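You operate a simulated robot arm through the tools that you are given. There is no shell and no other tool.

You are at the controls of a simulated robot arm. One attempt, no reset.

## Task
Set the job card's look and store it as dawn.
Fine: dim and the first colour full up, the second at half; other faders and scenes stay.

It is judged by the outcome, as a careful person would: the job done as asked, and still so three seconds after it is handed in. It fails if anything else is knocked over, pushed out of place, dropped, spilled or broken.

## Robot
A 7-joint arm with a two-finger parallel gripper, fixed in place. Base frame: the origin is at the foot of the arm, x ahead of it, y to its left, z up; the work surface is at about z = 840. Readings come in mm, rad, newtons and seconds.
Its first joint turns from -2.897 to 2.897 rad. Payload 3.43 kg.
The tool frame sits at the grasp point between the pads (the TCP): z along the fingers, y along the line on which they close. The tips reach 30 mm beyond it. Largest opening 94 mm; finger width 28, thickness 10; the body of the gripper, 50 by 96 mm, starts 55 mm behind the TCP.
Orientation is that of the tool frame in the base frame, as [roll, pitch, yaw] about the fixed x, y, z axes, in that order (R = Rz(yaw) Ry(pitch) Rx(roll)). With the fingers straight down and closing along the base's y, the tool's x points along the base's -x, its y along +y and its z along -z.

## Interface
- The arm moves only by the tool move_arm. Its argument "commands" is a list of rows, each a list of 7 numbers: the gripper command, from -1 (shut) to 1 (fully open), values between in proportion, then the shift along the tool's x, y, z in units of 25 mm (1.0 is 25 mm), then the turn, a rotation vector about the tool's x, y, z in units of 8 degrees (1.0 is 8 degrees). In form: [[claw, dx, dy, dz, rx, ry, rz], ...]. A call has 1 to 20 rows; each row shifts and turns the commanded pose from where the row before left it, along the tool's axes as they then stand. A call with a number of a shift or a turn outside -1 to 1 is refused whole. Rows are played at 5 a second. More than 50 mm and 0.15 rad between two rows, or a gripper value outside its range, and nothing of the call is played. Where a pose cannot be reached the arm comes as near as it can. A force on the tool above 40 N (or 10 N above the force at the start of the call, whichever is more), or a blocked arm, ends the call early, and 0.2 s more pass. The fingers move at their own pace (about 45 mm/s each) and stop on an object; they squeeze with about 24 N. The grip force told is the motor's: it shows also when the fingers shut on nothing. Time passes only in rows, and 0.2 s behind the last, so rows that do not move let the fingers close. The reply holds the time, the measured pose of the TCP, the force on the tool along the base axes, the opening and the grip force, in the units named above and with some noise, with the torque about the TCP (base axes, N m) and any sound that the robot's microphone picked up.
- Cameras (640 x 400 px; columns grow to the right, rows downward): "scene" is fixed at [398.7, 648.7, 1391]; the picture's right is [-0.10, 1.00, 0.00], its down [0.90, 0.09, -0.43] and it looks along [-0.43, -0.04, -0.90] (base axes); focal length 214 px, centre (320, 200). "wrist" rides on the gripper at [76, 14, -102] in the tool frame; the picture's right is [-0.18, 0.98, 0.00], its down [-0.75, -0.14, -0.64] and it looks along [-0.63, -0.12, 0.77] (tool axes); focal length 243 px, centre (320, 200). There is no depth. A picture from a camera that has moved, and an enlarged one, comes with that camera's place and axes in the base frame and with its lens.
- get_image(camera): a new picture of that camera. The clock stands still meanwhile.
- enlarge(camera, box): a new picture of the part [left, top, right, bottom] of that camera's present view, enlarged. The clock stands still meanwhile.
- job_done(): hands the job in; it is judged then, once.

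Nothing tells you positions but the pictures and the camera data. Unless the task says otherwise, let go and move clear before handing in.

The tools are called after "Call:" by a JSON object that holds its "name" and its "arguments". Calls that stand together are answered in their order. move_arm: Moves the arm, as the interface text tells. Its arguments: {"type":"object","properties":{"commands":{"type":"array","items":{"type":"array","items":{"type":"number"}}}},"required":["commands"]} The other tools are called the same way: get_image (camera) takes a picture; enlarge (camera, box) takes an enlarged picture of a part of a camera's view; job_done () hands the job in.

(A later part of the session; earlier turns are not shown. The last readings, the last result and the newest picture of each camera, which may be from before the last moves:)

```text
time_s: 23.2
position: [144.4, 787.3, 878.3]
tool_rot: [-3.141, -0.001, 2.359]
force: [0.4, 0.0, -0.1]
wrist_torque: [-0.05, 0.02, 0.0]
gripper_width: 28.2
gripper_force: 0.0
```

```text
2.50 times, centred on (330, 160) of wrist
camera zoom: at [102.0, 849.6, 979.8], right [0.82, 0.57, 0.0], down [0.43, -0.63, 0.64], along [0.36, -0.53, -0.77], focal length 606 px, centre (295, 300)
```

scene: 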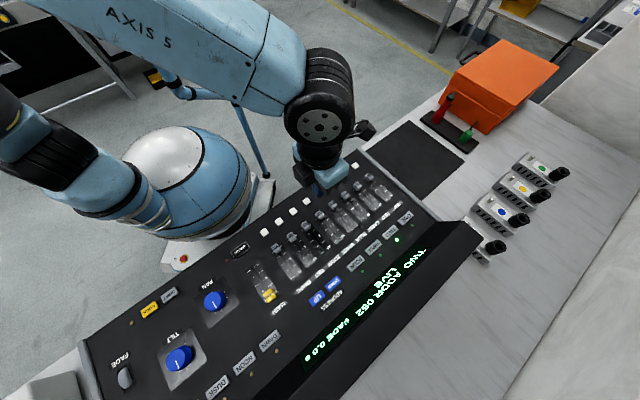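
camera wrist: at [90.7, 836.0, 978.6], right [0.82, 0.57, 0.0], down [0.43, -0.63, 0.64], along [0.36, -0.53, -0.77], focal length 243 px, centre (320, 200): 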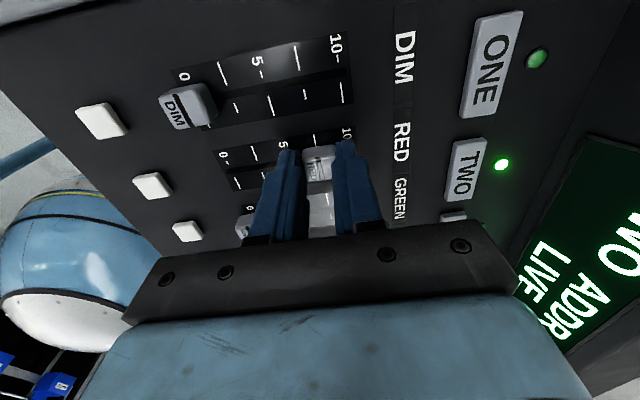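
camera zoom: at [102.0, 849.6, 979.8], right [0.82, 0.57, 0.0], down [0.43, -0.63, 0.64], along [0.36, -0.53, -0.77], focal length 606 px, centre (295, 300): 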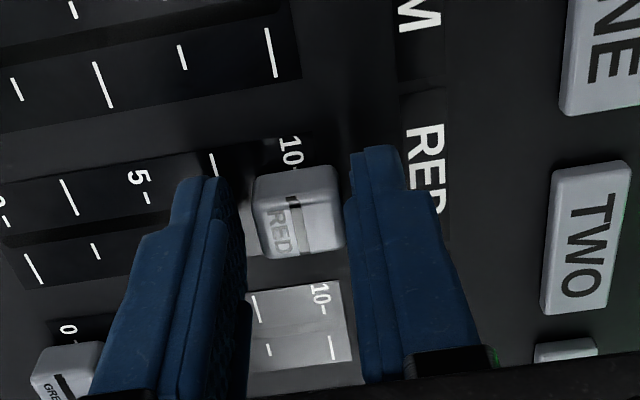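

Call:
{"name": "move_arm", "arguments": {"commands": [[-0.4, 0, 0.08, 0, 0, 0, 0], [-0.4, 0, 0.08, 0, 0, 0, 0], [-0.4, 0, 0.04, 0, 0, 0, 0]]}}

Call:
{"name": "enlarge", "arguments": {"camera": "wrist", "box": [220, 80, 440, 240]}}

```text
time_s: 24.0
position: [149.1, 790.7, 877.5]
tool_rot: [-3.141, 0.001, 2.359]
force: [-0.6, -0.3, -0.7]
wrist_torque: [-0.02, 0.03, -0.02]
gripper_width: 28.7
gripper_force: 0.2
```

```text
2.50 times, centred on (330, 160) of wrist
camera zoom: at [105.7, 852.6, 979.4], right [0.82, 0.57, 0.0], down [0.43, -0.63, 0.64], along [0.36, -0.53, -0.77], focal length 606 px, centre (295, 300)
```

zoom: 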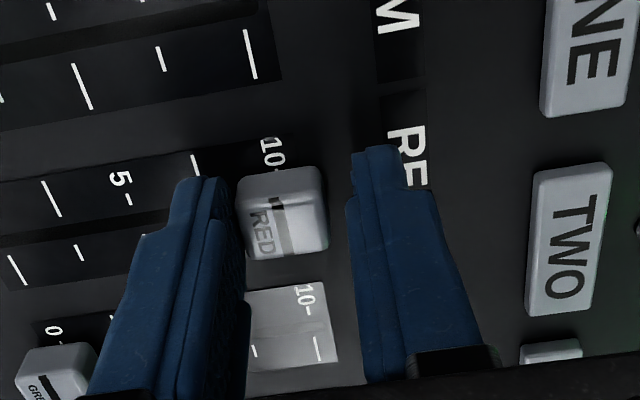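

Call:
{"name": "move_arm", "arguments": {"commands": [[-0.4, 0, 0.06, 0, 0, 0, 0], [-0.4, 0, 0.06, 0, 0, 0, 0], [-0.4, 0, 0, 0, 0, 0, 0]]}}

Call:
{"name": "enlarge", "arguments": {"camera": "wrist", "box": [220, 80, 440, 240]}}

```text
time_s: 24.8
position: [151.3, 791.3, 878.2]
tool_rot: [-3.141, 0.001, 2.357]
force: [-4.0, -4.4, 2.1]
wrist_torque: [-0.16, 0.1, -0.03]
gripper_width: 31.2
gripper_force: 2.6
```

```text
2.50 times, centred on (330, 160) of wrist
camera zoom: at [107.7, 854.4, 979.6], right [0.82, 0.57, 0.0], down [0.43, -0.63, 0.64], along [0.36, -0.53, -0.77], focal length 606 px, centre (295, 300)
```

zoom: 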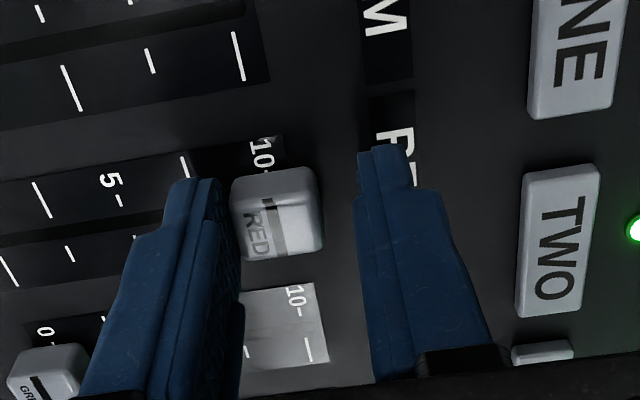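

Call:
{"name": "move_arm", "arguments": {"commands": [[-0.4, 0, 0.06, 0, 0, 0, 0], [-0.4, 0, 0.06, 0, 0, 0, 0], [-0.4, 0, 0, 0, 0, 0, 0]]}}

Call:
{"name": "enlarge", "arguments": {"camera": "wrist", "box": [220, 80, 440, 240]}}

Call:
{"name": "enlarge", "arguments": {"camera": "scene", "box": [310, 150, 430, 225]}}

```text
time_s: 25.6
position: [153.0, 793.5, 877.6]
tool_rot: [-3.141, 0.001, 2.36]
force: [-6.6, -9.4, -0.3]
wrist_torque: [-0.22, 0.19, -0.04]
gripper_width: 34.4
gripper_force: 5.2
```

```text
2.50 times, centred on (330, 160) of wrist
camera zoom: at [109.9, 856.8, 979.5], right [0.82, 0.57, 0.0], down [0.44, -0.63, 0.64], along [0.36, -0.53, -0.77], focal length 606 px, centre (295, 300)
```

zoom: 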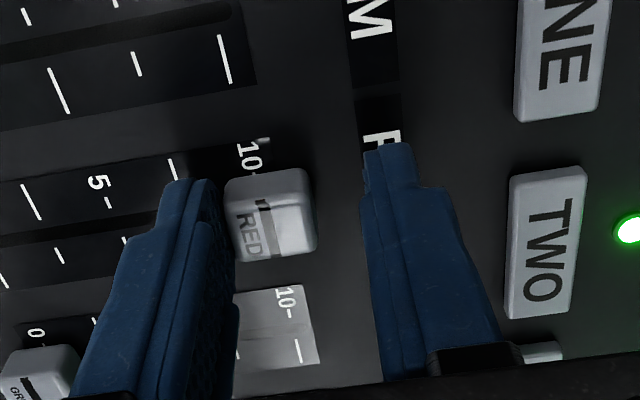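

```text
5.33 times, centred on (370, 188) of scene
camera zoom: at [398.7, 648.7, 1391.0], right [-0.1, 1.0, 0.0], down [0.9, 0.09, -0.43], along [-0.43, -0.04, -0.9], focal length 1144 px, centre (53, 267)
```

zoom: 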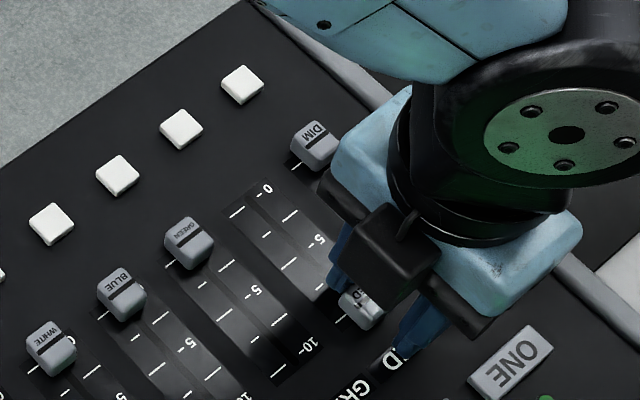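

RED is against its end stop at 10: the force rises and the cap no longer moves. I'll release, rise, move to the DIM cap at 0, and check before descending.

Call:
{"name": "move_arm", "arguments": {"commands": [[0, 0, -0.1, 0, 0, 0, 0], [0, 0, -0.1, 0, 0, 0, 0], [0, 0, 0, -0.5, 0, 0, 0], [0, 0, 0, -0.5, 0, 0, 0], [0, 0.46, -0.85, -0.2, 0, 0, 0], [0, 0.46, -0.85, 0, 0, 0, 0], [0, 0.46, -0.85, 0, 0, 0, 0], [0, 0.46, -0.85, 0, 0, 0, 0]]}}

Call:
{"name": "enlarge", "arguments": {"camera": "wrist", "box": [180, 40, 460, 240]}}

Call:
{"name": "enlarge", "arguments": {"camera": "scene", "box": [310, 150, 430, 225]}}

```text
time_s: 27.4
position: [57.7, 762.6, 907.1]
tool_rot: [3.141, 0.001, 2.359]
force: [0.2, 0.6, 0.2]
wrist_torque: [0.0, 0.03, 0.05]
gripper_width: 47.3
gripper_force: 0.0
```

```text
2.00 times, centred on (320, 140) of wrist
camera zoom: at [15.4, 824.8, 1008.7], right [0.82, 0.57, 0.0], down [0.43, -0.63, 0.64], along [0.36, -0.53, -0.77], focal length 485 px, centre (320, 320)
```

zoom: 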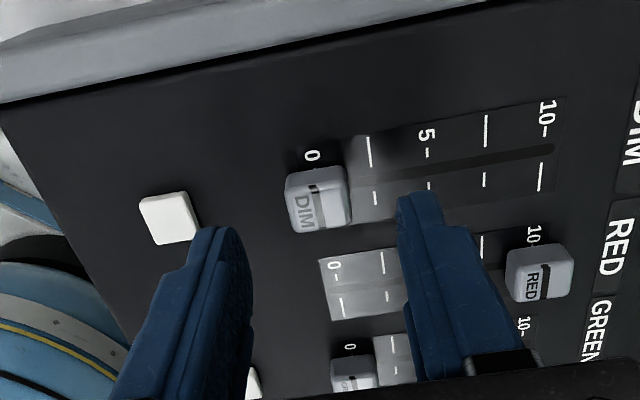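

```text
5.33 times, centred on (370, 188) of scene
camera zoom: at [398.7, 648.7, 1391.0], right [-0.1, 1.0, 0.0], down [0.9, 0.09, -0.43], along [-0.43, -0.04, -0.9], focal length 1144 px, centre (53, 267)
```

zoom: 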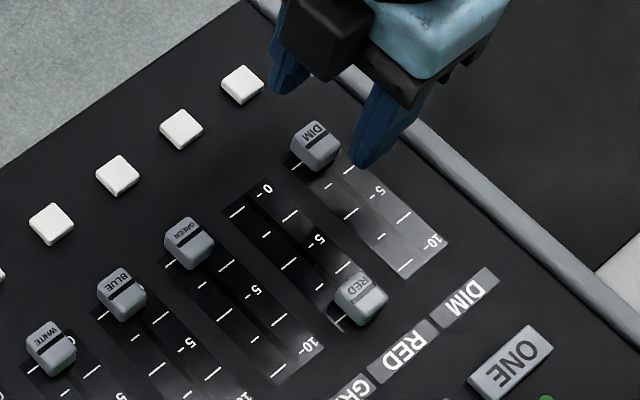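

DIM is centred between the fingers. I'll descend to grip height, stopping 3 mm above the panel.

Call:
{"name": "move_arm", "arguments": {"commands": [[0, 0.04, 0, 0.4, 0, 0, 0], [0, 0, 0, 0.3, 0, 0, 0], [0, 0, 0, 0.2, 0, 0, 0], [-0.2, 0, 0, 0.16, 0, 0, 0], [-0.2, 0, 0, 0, 0, 0, 0]]}}

Call:
{"name": "enlarge", "arguments": {"camera": "wrist", "box": [220, 80, 440, 240]}}

Call:
{"name": "enlarge", "arguments": {"camera": "scene", "box": [310, 150, 430, 225]}}

```text
time_s: 28.6
position: [57.0, 763.0, 881.0]
tool_rot: [3.141, 0.0, 2.357]
force: [0.6, -1.0, -0.4]
wrist_torque: [-0.01, 0.0, 0.0]
gripper_width: 37.9
gripper_force: 0.0
```

```text
2.50 times, centred on (330, 160) of wrist
camera zoom: at [14.1, 826.2, 982.4], right [0.82, 0.57, 0.0], down [0.43, -0.63, 0.64], along [0.36, -0.53, -0.77], focal length 606 px, centre (295, 300)
```

zoom: 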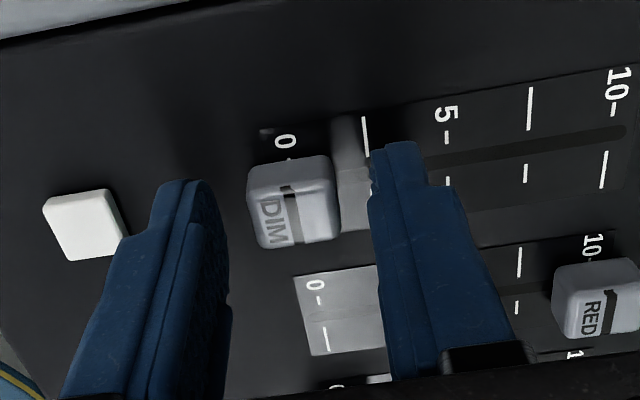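

```text
5.33 times, centred on (370, 188) of scene
camera zoom: at [398.7, 648.7, 1391.0], right [-0.1, 1.0, 0.0], down [0.9, 0.09, -0.43], along [-0.43, -0.04, -0.9], focal length 1144 px, centre (53, 267)
```

zoom: 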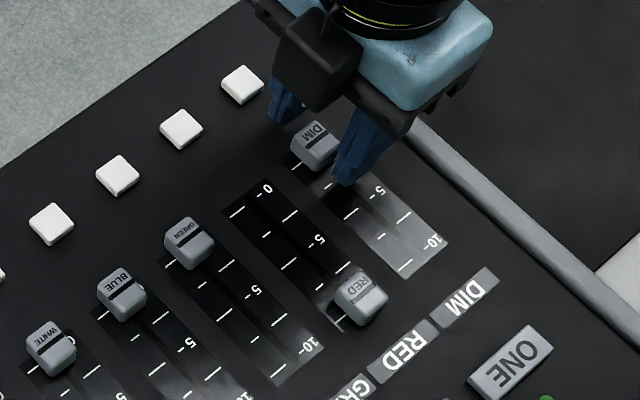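

Call:
{"name": "move_arm", "arguments": {"commands": [[-0.4, 0, 0, 0.08, 0, 0, 0], [-0.4, 0, 0, 0, 0, 0, 0], [-0.4, 0, 0.3, 0, 0, 0, 0], [-0.4, 0, 0.3, 0, 0, 0, 0], [-0.4, 0, 0.3, 0, 0, 0, 0]]}}

Call:
{"name": "enlarge", "arguments": {"camera": "wrist", "box": [220, 80, 440, 240]}}

```text
time_s: 29.8
position: [73.1, 781.6, 879.5]
tool_rot: [-3.141, 0.0, 2.359]
force: [-0.2, 0.6, 1.1]
wrist_torque: [-0.01, -0.01, 0.0]
gripper_width: 28.4
gripper_force: 0.0
```

```text
2.50 times, centred on (330, 160) of wrist
camera zoom: at [29.8, 842.3, 980.6], right [0.82, 0.57, 0.0], down [0.43, -0.63, 0.64], along [0.36, -0.53, -0.77], focal length 606 px, centre (295, 300)
```

zoom: 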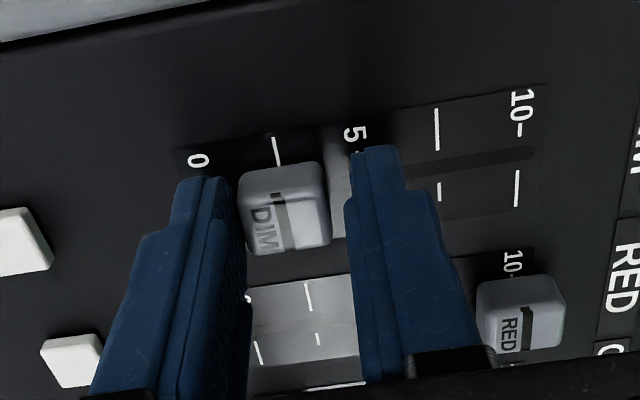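

The near finger moves DIM easily. I'll keep pushing toward 10, then use small steps into the stop.

Call:
{"name": "move_arm", "arguments": {"commands": [[-0.4, 0, 0.3, 0, 0, 0, 0], [-0.4, 0, 0.3, 0, 0, 0, 0], [-0.4, 0, 0.3, 0, 0, 0, 0], [-0.4, 0, 0.3, 0, 0, 0, 0], [-0.4, 0, 0.3, 0, 0, 0, 0], [-0.4, 0, 0.3, 0, 0, 0, 0], [-0.4, 0, 0.3, 0, 0, 0, 0], [-0.4, 0, 0.15, 0, 0, 0, 0], [-0.4, 0, 0.15, 0, 0, 0, 0]]}}

Call:
{"name": "enlarge", "arguments": {"camera": "wrist", "box": [220, 80, 440, 240]}}

```text
time_s: 31.8
position: [115.6, 822.4, 879.6]
tool_rot: [-3.142, 0.0, 2.358]
force: [-0.5, 0.0, 0.3]
wrist_torque: [0.01, 0.01, 0.01]
gripper_width: 28.2
gripper_force: 0.2
```

```text
2.50 times, centred on (330, 160) of wrist
camera zoom: at [71.9, 884.8, 980.9], right [0.82, 0.57, 0.0], down [0.43, -0.63, 0.64], along [0.36, -0.53, -0.77], focal length 606 px, centre (295, 300)
```

zoom: 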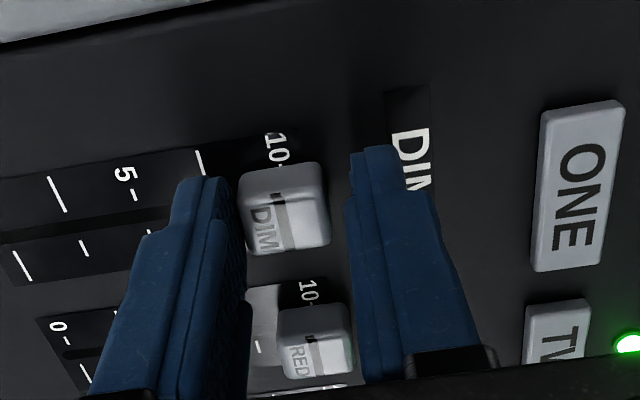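

Call:
{"name": "move_arm", "arguments": {"commands": [[-0.4, 0, 0.1, 0, 0, 0, 0], [-0.4, 0, 0.1, 0, 0, 0, 0], [-0.4, 0, 0.1, 0, 0, 0, 0], [-0.4, 0, 0.06, 0, 0, 0, 0]]}}

Call:
{"name": "enlarge", "arguments": {"camera": "wrist", "box": [220, 80, 440, 240]}}

```text
time_s: 32.8
position: [119.5, 828.3, 879.2]
tool_rot: [-3.14, 0.0, 2.361]
force: [-5.6, -11.2, 1.2]
wrist_torque: [-0.35, 0.2, 0.02]
gripper_width: 35.5
gripper_force: 6.3
```

```text
2.50 times, centred on (330, 160) of wrist
camera zoom: at [77.0, 891.1, 981.0], right [0.82, 0.57, 0.0], down [0.44, -0.63, 0.64], along [0.36, -0.53, -0.77], focal length 606 px, centre (295, 300)
```

zoom: 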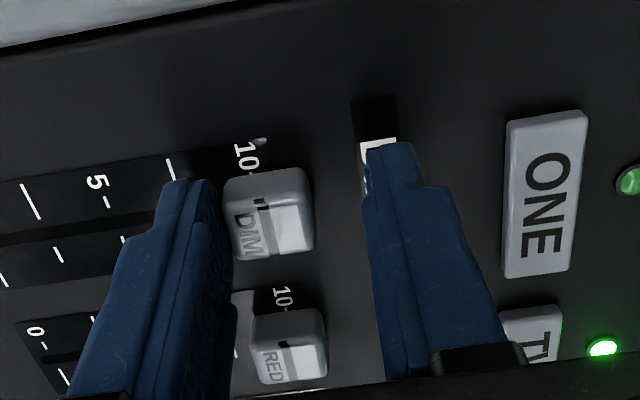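

DIM is at its stop. I'll release, rise 30 mm and travel to above the WHITE cap.

Call:
{"name": "move_arm", "arguments": {"commands": [[0, 0, -0.1, 0, 0, 0, 0], [0, 0, -0.1, 0, 0, 0, 0], [0, 0, 0, -0.6, 0, 0, 0], [0, 0, 0, -0.6, 0, 0, 0], [0, -0.938, -0.429, 0, 0, 0, 0], [0, -0.938, -0.429, 0, 0, 0, 0], [0, -0.938, -0.429, 0, 0, 0, 0], [0, -0.938, -0.429, 0, 0, 0, 0], [0, -0.938, -0.429, 0, 0, 0, 0], [0, -0.938, -0.429, 0, 0, 0, 0], [0, -0.938, -0.429, 0, 0, 0, 0], [0, -0.938, -0.429, 0, 0, 0, 0]]}}

Call:
{"name": "enlarge", "arguments": {"camera": "wrist", "box": [180, 40, 460, 240]}}

Call:
{"name": "enlarge", "arguments": {"camera": "scene", "box": [250, 140, 430, 252]}}

```text
time_s: 35.4
position: [190.7, 632.4, 908.6]
tool_rot: [3.139, 0.001, 2.356]
force: [-0.6, 0.8, -0.4]
wrist_torque: [0.0, -0.04, -0.02]
gripper_width: 46.7
gripper_force: 0.0
```

```text
2.00 times, centred on (320, 140) of wrist
camera zoom: at [147.9, 695.3, 1010.7], right [0.82, 0.57, 0.0], down [0.43, -0.63, 0.64], along [0.36, -0.53, -0.77], focal length 485 px, centre (320, 320)
```

zoom: 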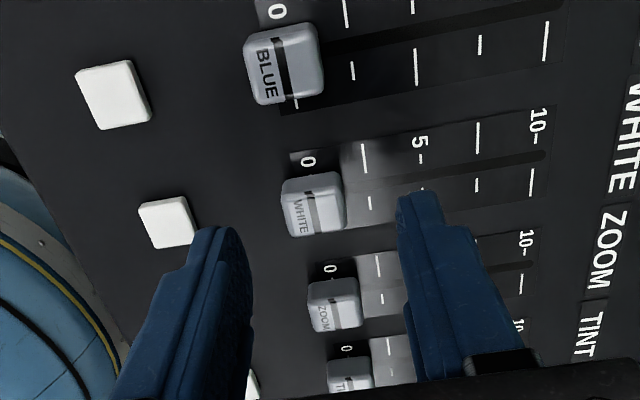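

```text
3.56 times, centred on (340, 196) of scene
camera zoom: at [398.7, 648.7, 1391.0], right [-0.1, 1.0, 0.0], down [0.9, 0.09, -0.43], along [-0.43, -0.04, -0.9], focal length 763 px, centre (249, 214)
```

zoom: 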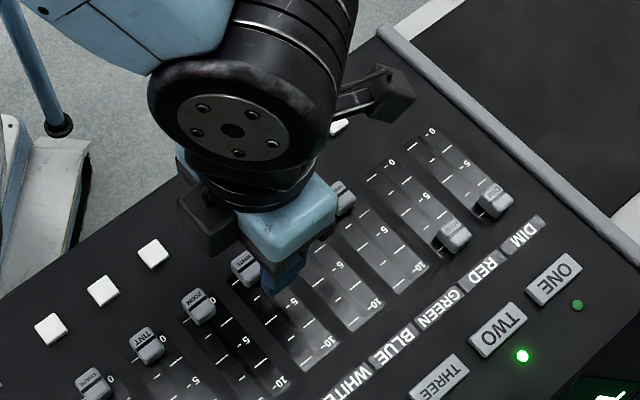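

Call:
{"name": "move_arm", "arguments": {"commands": [[0, 0.02, -0.08, 0.4, 0, 0, 0], [0, 0, 0, 0.4, 0, 0, 0], [0, 0, 0, 0.2, 0, 0, 0], [-0.4, 0, 0, 0.16, 0, 0, 0], [-0.4, 0, 0, 0, 0, 0, 0], [-0.4, 0, 0, 0, 0, 0, 0]]}}

Call:
{"name": "enlarge", "arguments": {"camera": "wrist", "box": [220, 80, 440, 240]}}

Call:
{"name": "enlarge", "arguments": {"camera": "scene", "box": [250, 140, 430, 252]}}

```text
time_s: 36.8
position: [187.4, 631.8, 880.0]
tool_rot: [-3.141, -0.001, 2.359]
force: [0.5, -0.4, 0.3]
wrist_torque: [0.01, -0.01, 0.03]
gripper_width: 28.1
gripper_force: 0.1
```

```text
2.50 times, centred on (330, 160) of wrist
camera zoom: at [145.3, 694.5, 981.6], right [0.82, 0.57, 0.0], down [0.43, -0.63, 0.64], along [0.36, -0.53, -0.77], focal length 606 px, centre (295, 300)
```

zoom: 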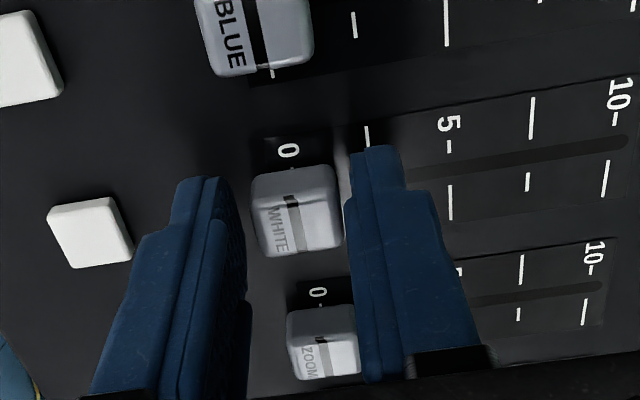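

```text
3.56 times, centred on (340, 196) of scene
camera zoom: at [398.7, 648.7, 1391.0], right [-0.1, 1.0, 0.0], down [0.9, 0.09, -0.43], along [-0.43, -0.04, -0.9], focal length 763 px, centre (249, 214)
```

zoom: 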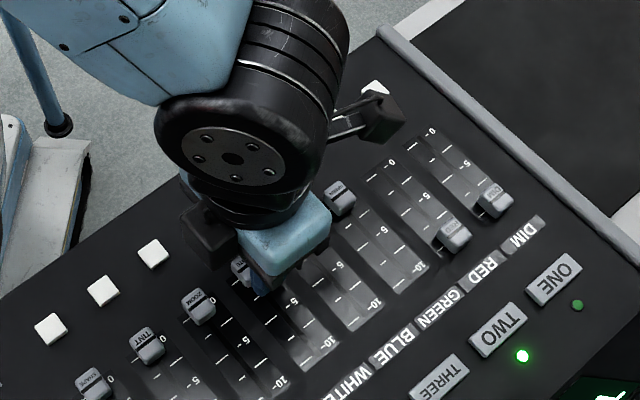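

Call:
{"name": "move_arm", "arguments": {"commands": [[-0.4, 0, 0.3, 0, 0, 0, 0], [-0.4, 0, 0.3, 0, 0, 0, 0], [-0.4, 0, 0.3, 0, 0, 0, 0], [-0.4, 0, 0.3, 0, 0, 0, 0], [-0.4, 0, 0.3, 0, 0, 0, 0], [-0.4, 0, 0.1, 0, 0, 0, 0], [-0.4, 0, 0, 0, 0, 0, 0]]}}

Call:
{"name": "enlarge", "arguments": {"camera": "wrist", "box": [220, 80, 440, 240]}}

Call:
{"name": "enlarge", "arguments": {"camera": "scene", "box": [270, 170, 390, 245]}}

```text
time_s: 38.4
position: [217.1, 660.5, 879.6]
tool_rot: [3.141, -0.001, 2.358]
force: [0.5, -0.1, 0.6]
wrist_torque: [0.04, 0.02, 0.0]
gripper_width: 28.1
gripper_force: 0.1
```

```text
2.50 times, centred on (330, 160) of wrist
camera zoom: at [173.9, 722.6, 981.4], right [0.82, 0.57, 0.0], down [0.43, -0.63, 0.64], along [0.36, -0.53, -0.77], focal length 606 px, centre (295, 300)
```

zoom: 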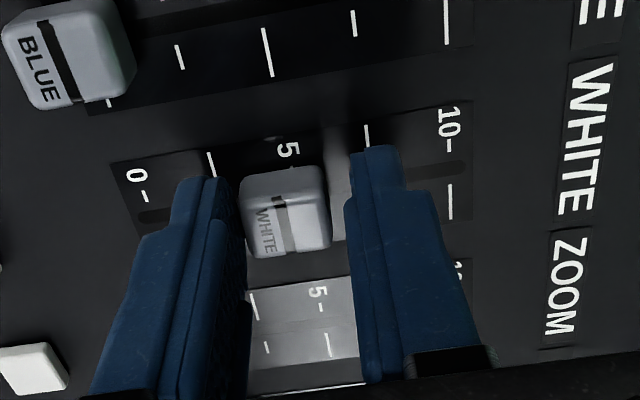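

```text
5.33 times, centred on (330, 208) of scene
camera zoom: at [398.7, 648.7, 1391.0], right [-0.1, 1.0, 0.0], down [0.9, 0.09, -0.43], along [-0.43, -0.04, -0.9], focal length 1144 px, centre (267, 160)
```

zoom: 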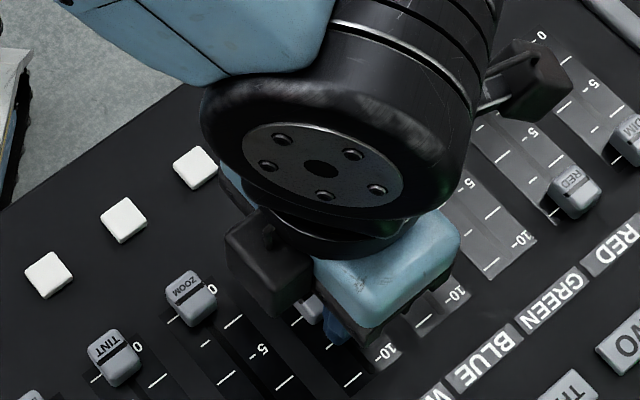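

The cap line is about 4 mm short of the 5 mark (the same comparison at 0 showed an 8 px offset to the label). I'll nudge it another 4 mm.

Call:
{"name": "move_arm", "arguments": {"commands": [[-0.4, 0, 0.08, 0, 0, 0, 0], [-0.4, 0, 0.08, 0, 0, 0, 0], [-0.4, 0, 0, 0, 0, 0, 0]]}}

Call:
{"name": "enlarge", "arguments": {"camera": "wrist", "box": [220, 80, 440, 240]}}

```text
time_s: 39.2
position: [218.9, 663.9, 880.5]
tool_rot: [3.141, 0.002, 2.358]
force: [-0.3, -0.4, -1.3]
wrist_torque: [0.0, -0.02, 0.01]
gripper_width: 28.1
gripper_force: 0.1
```

```text
2.50 times, centred on (330, 160) of wrist
camera zoom: at [176.2, 725.7, 981.9], right [0.82, 0.57, 0.0], down [0.43, -0.63, 0.64], along [0.36, -0.53, -0.77], focal length 606 px, centre (295, 300)
```

zoom: 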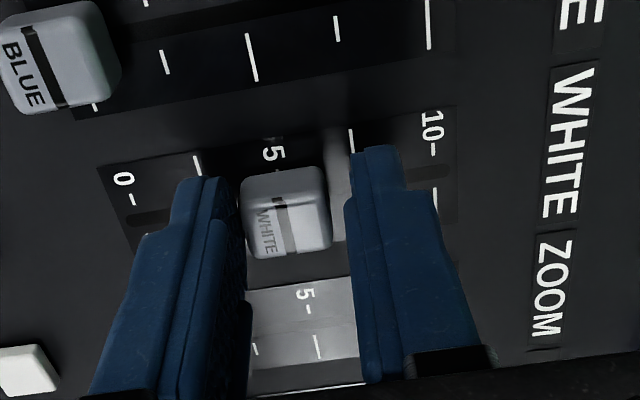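

The WHITE cap line now matches the 5 mark. I'll open the fingers, rise and verify from above.

Call:
{"name": "move_arm", "arguments": {"commands": [[0, 0, 0, 0, 0, 0, 0], [0, 0, 0, 0, 0, 0, 0], [0, 0, 0, -0.5, 0, 0, 0], [0, 0, 0, -0.5, 0, 0, 0], [0, 0, 0, -1, 0, 0, 0], [0, 0, 0, -1, 0, 0, 0], [0, -1, 0, -1, 0, 0, 0], [0, -1, 0, -1, 0, 0, 0], [0, -1, 0, 0, 0, 0, 0], [0, -1, 0, 0, 0, 0, 0], [0, -1, 0, 0, 0, 0, 0]]}}

Call:
{"name": "enlarge", "arguments": {"camera": "wrist", "box": [240, 0, 420, 112]}}

Call:
{"name": "get_image", "arguments": {"camera": "wrist"}}

Call:
{"name": "enlarge", "arguments": {"camera": "scene", "box": [240, 140, 440, 265]}}

```text
time_s: 41.6
position: [307.2, 576.9, 1004.8]
tool_rot: [-3.141, 0.0, 2.359]
force: [0.2, 0.2, 0.4]
wrist_torque: [-0.01, 0.02, 0.03]
gripper_width: 47.2
gripper_force: 0.0
```

```text
3.56 times, centred on (330, 56) of wrist
camera zoom: at [264.4, 638.6, 1107.1], right [0.82, 0.57, 0.0], down [0.44, -0.63, 0.64], along [0.36, -0.53, -0.77], focal length 863 px, centre (284, 712)
```

zoom: 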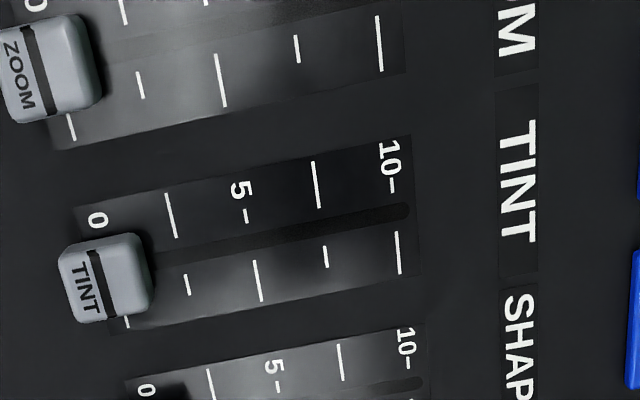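

```text
taken
camera wrist: at [264.4, 638.6, 1107.1], right [0.82, 0.57, 0.0], down [0.44, -0.63, 0.64], along [0.36, -0.53, -0.77], focal length 243 px, centre (320, 200)
```

wrist: 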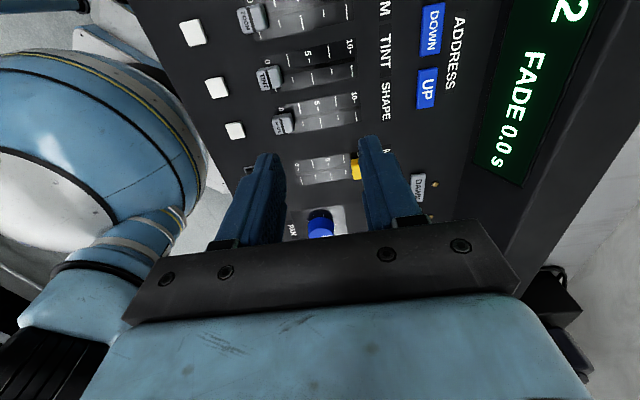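

```text
3.20 times, centred on (340, 202) of scene
camera zoom: at [398.7, 648.7, 1391.0], right [-0.1, 1.0, 0.0], down [0.9, 0.09, -0.43], along [-0.43, -0.04, -0.9], focal length 686 px, centre (256, 192)
```

zoom: 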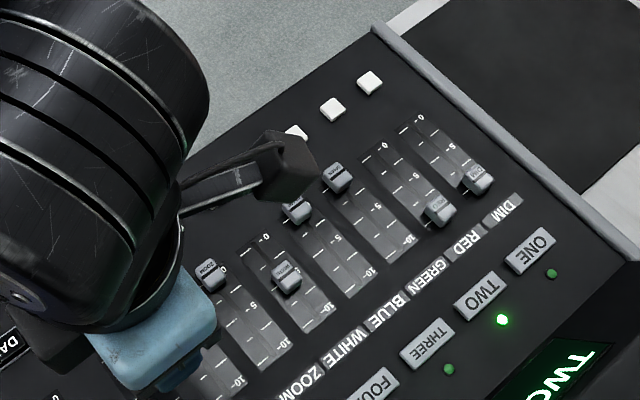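

Call:
{"name": "enlarge", "arguments": {"camera": "scene", "box": [300, 200, 380, 250]}}

Call:
{"name": "enlarge", "arguments": {"camera": "scene", "box": [350, 170, 430, 220]}}

Call:
{"name": "get_image", "arguments": {"camera": "scene"}}

```text
8.00 times, centred on (340, 225) of scene
camera zoom: at [398.7, 648.7, 1391.0], right [-0.1, 1.0, 0.0], down [0.9, 0.09, -0.43], along [-0.43, -0.04, -0.9], focal length 1716 px, centre (160, 0)
```

zoom: 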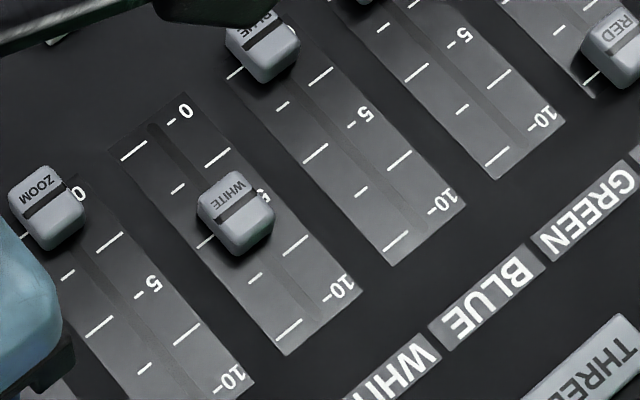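

```text
8.00 times, centred on (390, 195) of scene
camera zoom: at [398.7, 648.7, 1391.0], right [-0.1, 1.0, 0.0], down [0.9, 0.09, -0.43], along [-0.43, -0.04, -0.9], focal length 1716 px, centre (-240, 240)
```

zoom: 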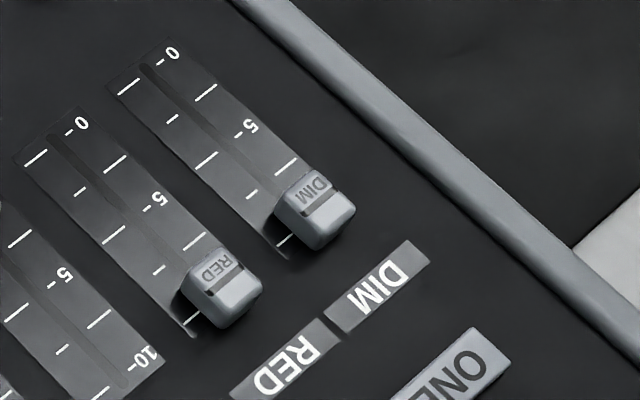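

```text
taken
```

scene: 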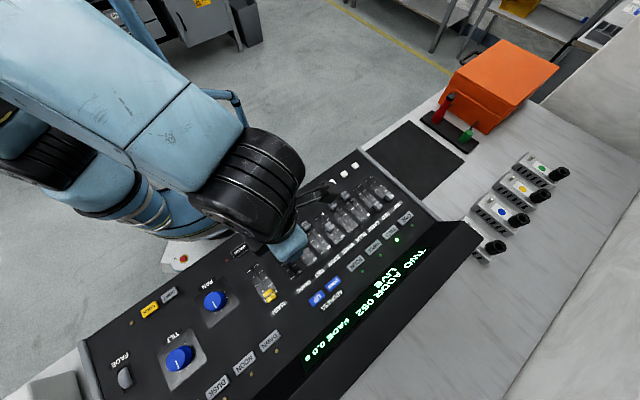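

To check WHITE precisely I'll take tighter enlargements of the WHITE cap at 5, and of caps resting at 0 as references.

Call:
{"name": "enlarge", "arguments": {"camera": "scene", "box": [312, 208, 352, 246]}}

Call:
{"name": "enlarge", "arguments": {"camera": "scene", "box": [322, 188, 362, 226]}}

Call:
{"name": "enlarge", "arguments": {"camera": "scene", "box": [335, 180, 375, 218]}}

```text
10.53 times, centred on (332, 227) of scene
camera zoom: at [398.7, 648.7, 1391.0], right [-0.1, 1.0, 0.0], down [0.9, 0.09, -0.43], along [-0.43, -0.04, -0.9], focal length 2258 px, centre (194, -84)
```

zoom: 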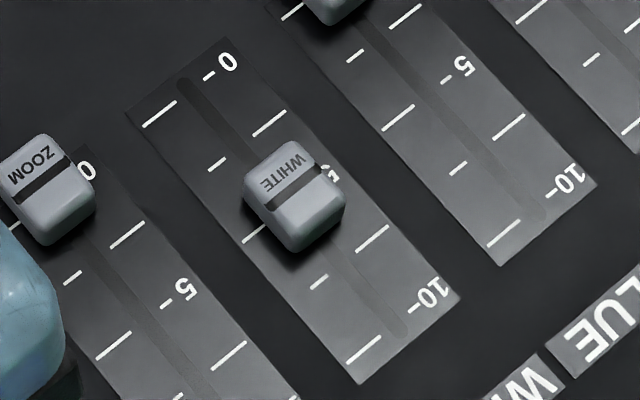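

```text
10.53 times, centred on (342, 207) of scene
camera zoom: at [398.7, 648.7, 1391.0], right [-0.1, 1.0, 0.0], down [0.9, 0.09, -0.43], along [-0.43, -0.04, -0.9], focal length 2258 px, centre (88, 126)
```

zoom: 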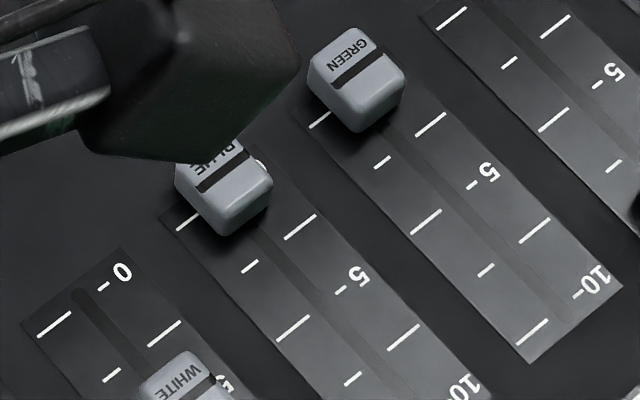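

```text
10.53 times, centred on (355, 199) of scene
camera zoom: at [398.7, 648.7, 1391.0], right [-0.1, 1.0, 0.0], down [0.9, 0.09, -0.43], along [-0.43, -0.04, -0.9], focal length 2258 px, centre (-48, 210)
```

zoom: 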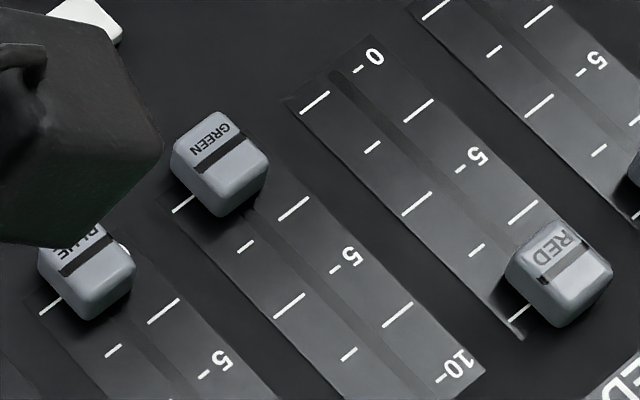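

WHITE sits at 5 to within about 0.5 mm by comparison with the caps at 0, and DIM and RED are at 10. Next is STORE at about (665, 368). I'll shut the fingers and travel above it at safe height, then look.

Call:
{"name": "move_arm", "arguments": {"commands": [[-1, -0.943, 0.247, 0, 0, 0, 0], [-1, -0.943, 0.247, 0, 0, 0, 0], [-1, -0.943, 0.247, 0, 0, 0, 0], [-1, -0.943, 0.247, 0, 0, 0, 0], [-1, -0.943, 0.247, 0, 0, 0, 0], [-1, -0.943, 0.247, 0, 0, 0, 0], [-1, -0.943, 0.247, 0, 0, 0, 0], [-1, -0.943, 0.247, 0, 0, 0, 0], [-1, -0.943, 0.247, 0, 0, 0, 0], [-1, -0.943, 0.247, 0, 0, 0, 0], [-1, -0.943, 0.247, 0, 0, 0, 0], [-1, -0.943, 0.247, 0, 0, 0, 0], [-1, -0.943, 0.247, 0, 0, 0, 0], [-1, -0.943, 0.247, 0, 0, 0, 0], [-1, -0.943, 0.247, 0, 0, 0, 0], [-1, -0.943, 0.247, 0, 0, 0, 0], [-1, -0.943, 0.247, 0, 0, 0, 0]]}}

Call:
{"name": "get_image", "arguments": {"camera": "wrist"}}

Call:
{"name": "get_image", "arguments": {"camera": "scene"}}

```text
time_s: 45.2
position: [667.0, 364.9, 1006.5]
tool_rot: [3.14, 0.0, 2.36]
force: [-0.7, 0.7, 1.5]
wrist_torque: [-0.03, 0.0, -0.02]
gripper_width: 0.1
gripper_force: 24.2
```

```text
taken
camera wrist: at [624.3, 428.2, 1108.1], right [0.82, 0.57, 0.0], down [0.44, -0.63, 0.64], along [0.36, -0.53, -0.77], focal length 243 px, centre (320, 200)
```

wrist: 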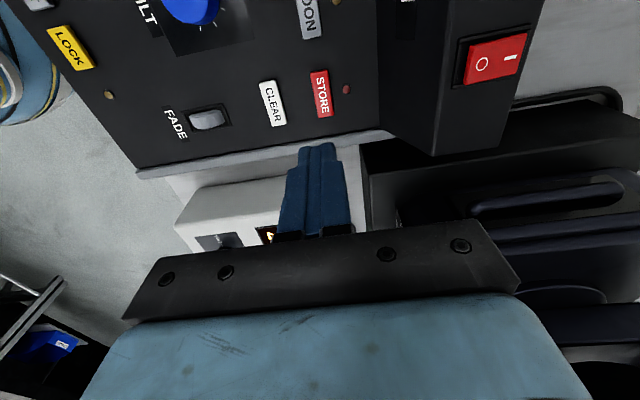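

```text
taken
```

scene: 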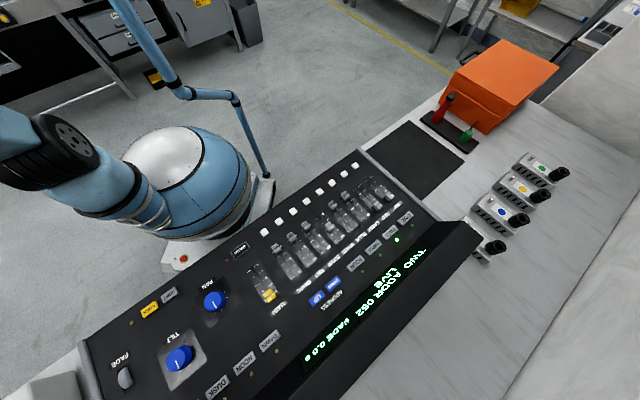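

STORE is right under the fingertips in the view, and the hood leans back below body height, so there is clearance. I'll descend most of the way and recheck.

Call:
{"name": "move_arm", "arguments": {"commands": [[-1, 0.1, 0.04, 0.8, 0, 0, 0], [-1, 0, 0, 0.8, 0, 0, 0], [-1, 0, 0, 0.8, 0, 0, 0], [-1, 0, 0, 0.8, 0, 0, 0], [-1, 0, 0, 0.8, 0, 0, 0]]}}

Call:
{"name": "get_image", "arguments": {"camera": "wrist"}}

Call:
{"name": "enlarge", "arguments": {"camera": "wrist", "box": [220, 60, 440, 220]}}

```text
time_s: 46.4
position: [667.2, 369.4, 904.7]
tool_rot: [3.14, 0.001, 2.359]
force: [0.9, 1.3, 0.8]
wrist_torque: [0.0, -0.05, 0.02]
gripper_width: 0.0
gripper_force: 24.5
```

```text
taken
camera wrist: at [623.5, 431.5, 1006.8], right [0.82, 0.57, 0.0], down [0.43, -0.63, 0.64], along [0.36, -0.53, -0.77], focal length 243 px, centre (320, 200)
```

wrist: 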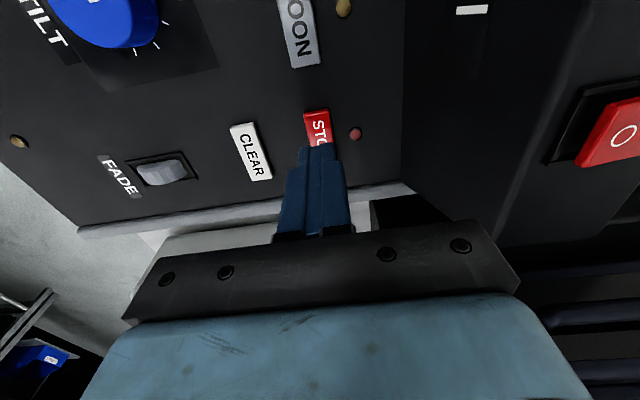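

```text
2.50 times, centred on (330, 140) of wrist
camera zoom: at [623.5, 431.5, 1006.8], right [0.82, 0.57, 0.0], down [0.43, -0.63, 0.64], along [0.36, -0.53, -0.77], focal length 606 px, centre (295, 350)
```

zoom: 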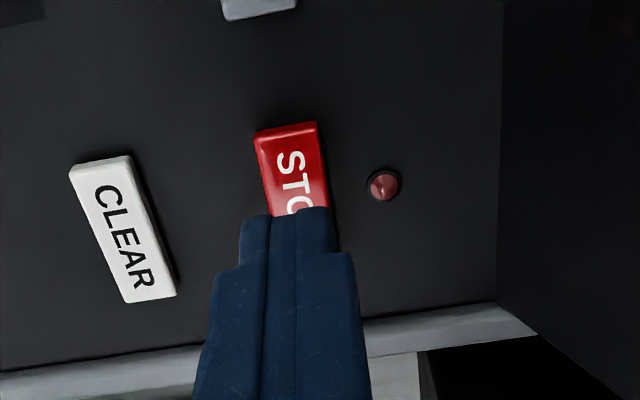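

Call:
{"name": "move_arm", "arguments": {"commands": [[-1, 0.1, 0.04, 0.3, 0, 0, 0], [-1, 0, 0, 0.3, 0, 0, 0], [-1, 0, 0, 0, 0, 0, 0]]}}

Call:
{"name": "enlarge", "arguments": {"camera": "wrist", "box": [220, 60, 440, 220]}}

```text
time_s: 47.2
position: [664.7, 371.8, 890.5]
tool_rot: [3.141, 0.001, 2.359]
force: [-0.3, 0.0, -0.6]
wrist_torque: [-0.01, -0.03, 0.0]
gripper_width: 0.1
gripper_force: 23.8
```

```text
2.50 times, centred on (330, 140) of wrist
camera zoom: at [622.0, 434.1, 991.4], right [0.82, 0.57, 0.0], down [0.43, -0.63, 0.64], along [0.36, -0.53, -0.77], focal length 606 px, centre (295, 350)
```

zoom: 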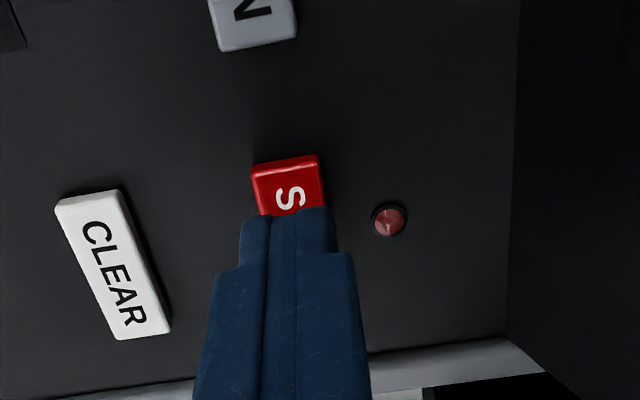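

Call:
{"name": "move_arm", "arguments": {"commands": [[-1, 0, 0, 0.08, 0, 0, 0], [-1, 0, 0, 0.08, 0, 0, 0], [-1, 0, 0, 0, 0, 0, 0]]}}

Call:
{"name": "move_arm", "arguments": {"commands": [[-1, 0, 0, 0.06, 0, 0, 0], [-1, 0, 0, 0, 0, 0, 0]]}}

Call:
{"name": "enlarge", "arguments": {"camera": "wrist", "box": [220, 60, 440, 220]}}

```text
time_s: 48.0
position: [665.5, 371.4, 885.4]
tool_rot: [3.142, -0.001, 2.357]
force: [-0.8, 0.1, -0.5]
wrist_torque: [-0.02, 0.02, 0.02]
gripper_width: 0.3
gripper_force: 24.0
```

```text
time_s: 48.6
position: [665.2, 371.3, 884.8]
tool_rot: [-3.141, 0.001, 2.359]
force: [-1.0, -0.2, -0.3]
wrist_torque: [-0.03, 0.02, 0.04]
gripper_width: 0.0
gripper_force: 24.2
```

```text
2.50 times, centred on (330, 140) of wrist
camera zoom: at [621.6, 433.7, 985.9], right [0.82, 0.57, 0.0], down [0.43, -0.63, 0.64], along [0.36, -0.53, -0.77], focal length 606 px, centre (295, 350)
```

zoom: 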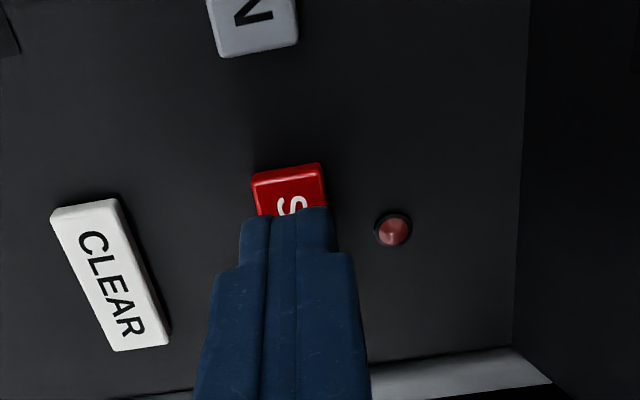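

No contact yet with the tips at z≈855. I'll continue in 1 to 1.5 mm steps.

Call:
{"name": "move_arm", "arguments": {"commands": [[-1, 0, 0, 0.06, 0, 0, 0], [-1, 0, 0, 0, 0, 0, 0]]}}

Call:
{"name": "move_arm", "arguments": {"commands": [[-1, 0, 0, 0.05, 0, 0, 0], [-1, 0, 0, 0, 0, 0, 0]]}}

Call:
{"name": "enlarge", "arguments": {"camera": "wrist", "box": [220, 60, 440, 220]}}

```text
time_s: 49.2
position: [663.3, 370.9, 882.1]
tool_rot: [-3.141, 0.001, 2.359]
force: [0.3, -0.7, 0.1]
wrist_torque: [-0.02, 0.0, -0.01]
gripper_width: 0.0
gripper_force: 24.2
```

```text
time_s: 49.8
position: [665.3, 371.5, 882.3]
tool_rot: [-3.14, 0.001, 2.358]
force: [0.3, 0.1, 0.7]
wrist_torque: [-0.02, 0.0, 0.01]
gripper_width: 0.2
gripper_force: 23.9
```

```text
2.50 times, centred on (330, 140) of wrist
camera zoom: at [621.9, 433.5, 983.6], right [0.82, 0.57, 0.0], down [0.43, -0.63, 0.64], along [0.36, -0.53, -0.77], focal length 606 px, centre (295, 350)
```

zoom: 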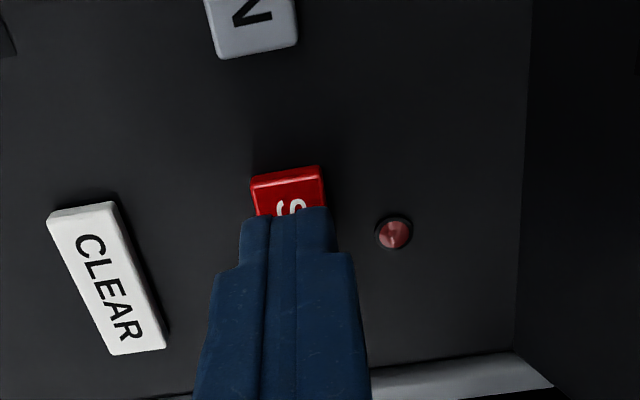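

Call:
{"name": "move_arm", "arguments": {"commands": [[-1, 0, 0, 0.05, 0, 0, 0], [-1, 0, 0, 0, 0, 0, 0]]}}

Call:
{"name": "move_arm", "arguments": {"commands": [[-1, 0, 0, 0.05, 0, 0, 0], [-1, 0, 0, 0, 0, 0, 0]]}}

Call:
{"name": "enlarge", "arguments": {"camera": "wrist", "box": [220, 60, 440, 220]}}

```text
time_s: 50.4
position: [665.2, 370.7, 880.6]
tool_rot: [3.141, 0.001, 2.358]
force: [-0.7, -0.6, -0.2]
wrist_torque: [0.03, 0.03, 0.0]
gripper_width: 0.1
gripper_force: 23.9
```

```text
time_s: 51.0
position: [665.3, 371.4, 879.3]
tool_rot: [-3.14, 0.001, 2.358]
force: [0.2, -0.2, -0.3]
wrist_torque: [-0.02, -0.01, -0.04]
gripper_width: 0.1
gripper_force: 23.6
```

```text
2.50 times, centred on (330, 140) of wrist
camera zoom: at [622.1, 433.2, 981.3], right [0.82, 0.57, 0.0], down [0.43, -0.63, 0.64], along [0.36, -0.53, -0.77], focal length 606 px, centre (295, 350)
```

zoom: 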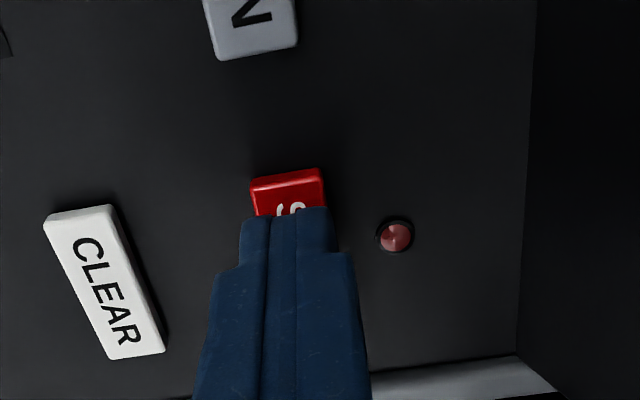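

Call:
{"name": "move_arm", "arguments": {"commands": [[-1, 0, 0, 0.05, 0, 0, 0], [-1, 0, 0, 0, 0, 0, 0]]}}

Call:
{"name": "move_arm", "arguments": {"commands": [[-1, 0, 0, 0.05, 0, 0, 0], [-1, 0, 0, 0, 0, 0, 0]]}}

Call:
{"name": "enlarge", "arguments": {"camera": "wrist", "box": [220, 60, 440, 220]}}

```text
time_s: 51.6
position: [665.1, 369.9, 878.5]
tool_rot: [3.141, 0.0, 2.358]
force: [-0.3, 0.1, 0.1]
wrist_torque: [0.01, 0.0, 0.0]
gripper_width: 0.1
gripper_force: 24.3
```

```text
time_s: 52.2
position: [665.2, 371.4, 877.3]
tool_rot: [3.14, -0.002, 2.358]
force: [0.4, 0.9, -1.0]
wrist_torque: [0.0, 0.01, -0.02]
gripper_width: 0.0
gripper_force: 24.2
```

```text
2.50 times, centred on (330, 140) of wrist
camera zoom: at [622.3, 433.3, 978.7], right [0.82, 0.57, 0.0], down [0.43, -0.63, 0.64], along [0.36, -0.53, -0.77], focal length 606 px, centre (295, 350)
```

zoom: 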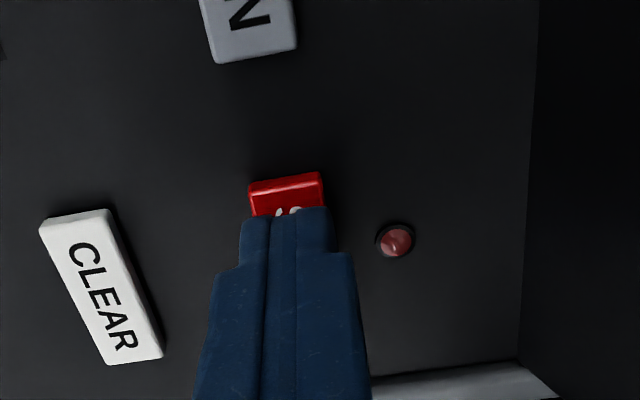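

Call:
{"name": "move_arm", "arguments": {"commands": [[-1, 0, 0, 0.05, 0, 0, 0], [-1, 0, 0, 0, 0, 0, 0]]}}

Call:
{"name": "move_arm", "arguments": {"commands": [[-1, 0, 0, 0.05, 0, 0, 0], [-1, 0, 0, 0, 0, 0, 0]]}}

Call:
{"name": "enlarge", "arguments": {"camera": "wrist", "box": [220, 60, 440, 220]}}

```text
time_s: 52.8
position: [665.6, 371.4, 875.4]
tool_rot: [-3.14, 0.0, 2.357]
force: [0.5, 0.1, 1.7]
wrist_torque: [0.0, -0.01, -0.02]
gripper_width: 0.0
gripper_force: 24.0
```

```text
time_s: 53.4
position: [665.4, 372.0, 875.1]
tool_rot: [-3.141, 0.0, 2.358]
force: [1.3, 0.4, 2.4]
wrist_torque: [0.0, -0.02, -0.02]
gripper_width: 0.0
gripper_force: 24.4
heard: click
```

```text
2.50 times, centred on (330, 140) of wrist
camera zoom: at [621.9, 434.0, 976.0], right [0.82, 0.57, 0.0], down [0.43, -0.63, 0.64], along [0.36, -0.53, -0.77], focal length 606 px, centre (295, 350)
```

zoom: 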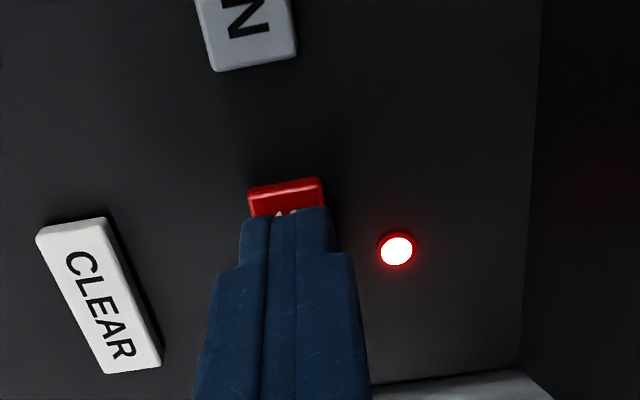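

A click was heard and the STORE LED is lit. I'll lift off and travel directly to above DAWN at about (484, 550).

Call:
{"name": "move_arm", "arguments": {"commands": [[-1, 0, 0, -0.8, 0, 0, 0], [-1, 0, 0, -1, 0, 0, 0], [-1, 0, 0, -0.6, 0, 0, 0], [-1, 0.925, -0.006, 0, 0, 0, 0], [-1, 0.925, -0.006, 0, 0, 0, 0], [-1, 0.925, -0.006, 0, 0, 0, 0], [-1, 0.925, -0.006, 0, 0, 0, 0], [-1, 0.925, -0.006, 0, 0, 0, 0], [-1, 0.925, -0.006, 0, 0, 0, 0], [-1, 0.925, -0.006, 0, 0, 0, 0], [-1, 0.925, -0.006, 0, 0, 0, 0], [-1, 0.925, -0.006, 0, 0, 0, 0], [-1, 0.925, -0.006, 0, 0, 0, 0], [-1, 0.925, -0.006, 0, 0, 0, 0]]}}

Call:
{"name": "get_image", "arguments": {"camera": "wrist"}}

Call:
{"name": "get_image", "arguments": {"camera": "scene"}}

```text
time_s: 56.4
position: [483.4, 550.5, 935.5]
tool_rot: [3.14, -0.001, 2.358]
force: [-0.6, -0.3, -0.5]
wrist_torque: [0.02, -0.01, -0.01]
gripper_width: 0.1
gripper_force: 24.1
```

```text
taken
camera wrist: at [440.5, 611.9, 1037.1], right [0.82, 0.57, 0.0], down [0.43, -0.63, 0.64], along [0.36, -0.53, -0.77], focal length 243 px, centre (320, 200)
```

wrist: 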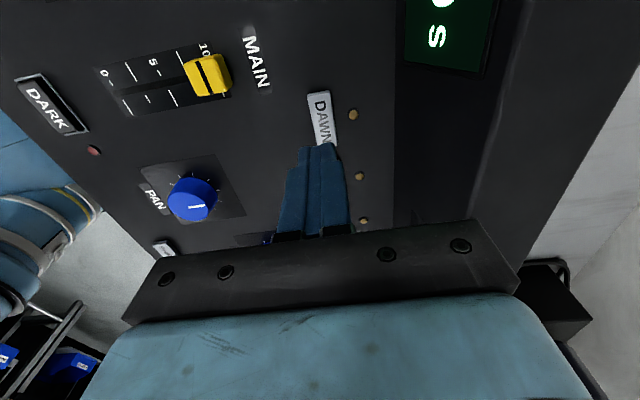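

```text
taken
```

scene: 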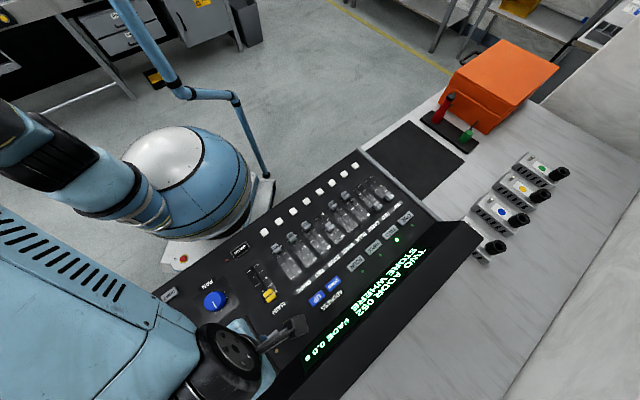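

The display now asks "STORE WHERE". DAWN lies just under the fingertips, so I'll descend to just above it and check the alignment.

Call:
{"name": "move_arm", "arguments": {"commands": [[-1, 0, 0.08, 0.7, 0, 0, 0], [-1, 0, 0, 0.7, 0, 0, 0], [-1, 0, 0, 0.6, 0, 0, 0], [-1, 0, 0, 0, 0, 0, 0]]}}

Call:
{"name": "enlarge", "arguments": {"camera": "wrist", "box": [220, 60, 440, 220]}}

```text
time_s: 57.4
position: [484.0, 550.8, 885.1]
tool_rot: [3.141, 0.001, 2.359]
force: [0.0, 0.4, -0.4]
wrist_torque: [0.01, 0.01, 0.02]
gripper_width: 0.2
gripper_force: 23.9
```

```text
2.50 times, centred on (330, 140) of wrist
camera zoom: at [441.9, 613.6, 985.9], right [0.82, 0.57, 0.0], down [0.43, -0.63, 0.64], along [0.36, -0.53, -0.77], focal length 606 px, centre (295, 350)
```

zoom: 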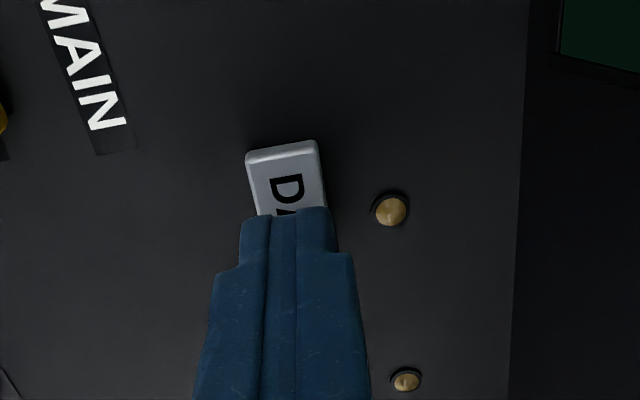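

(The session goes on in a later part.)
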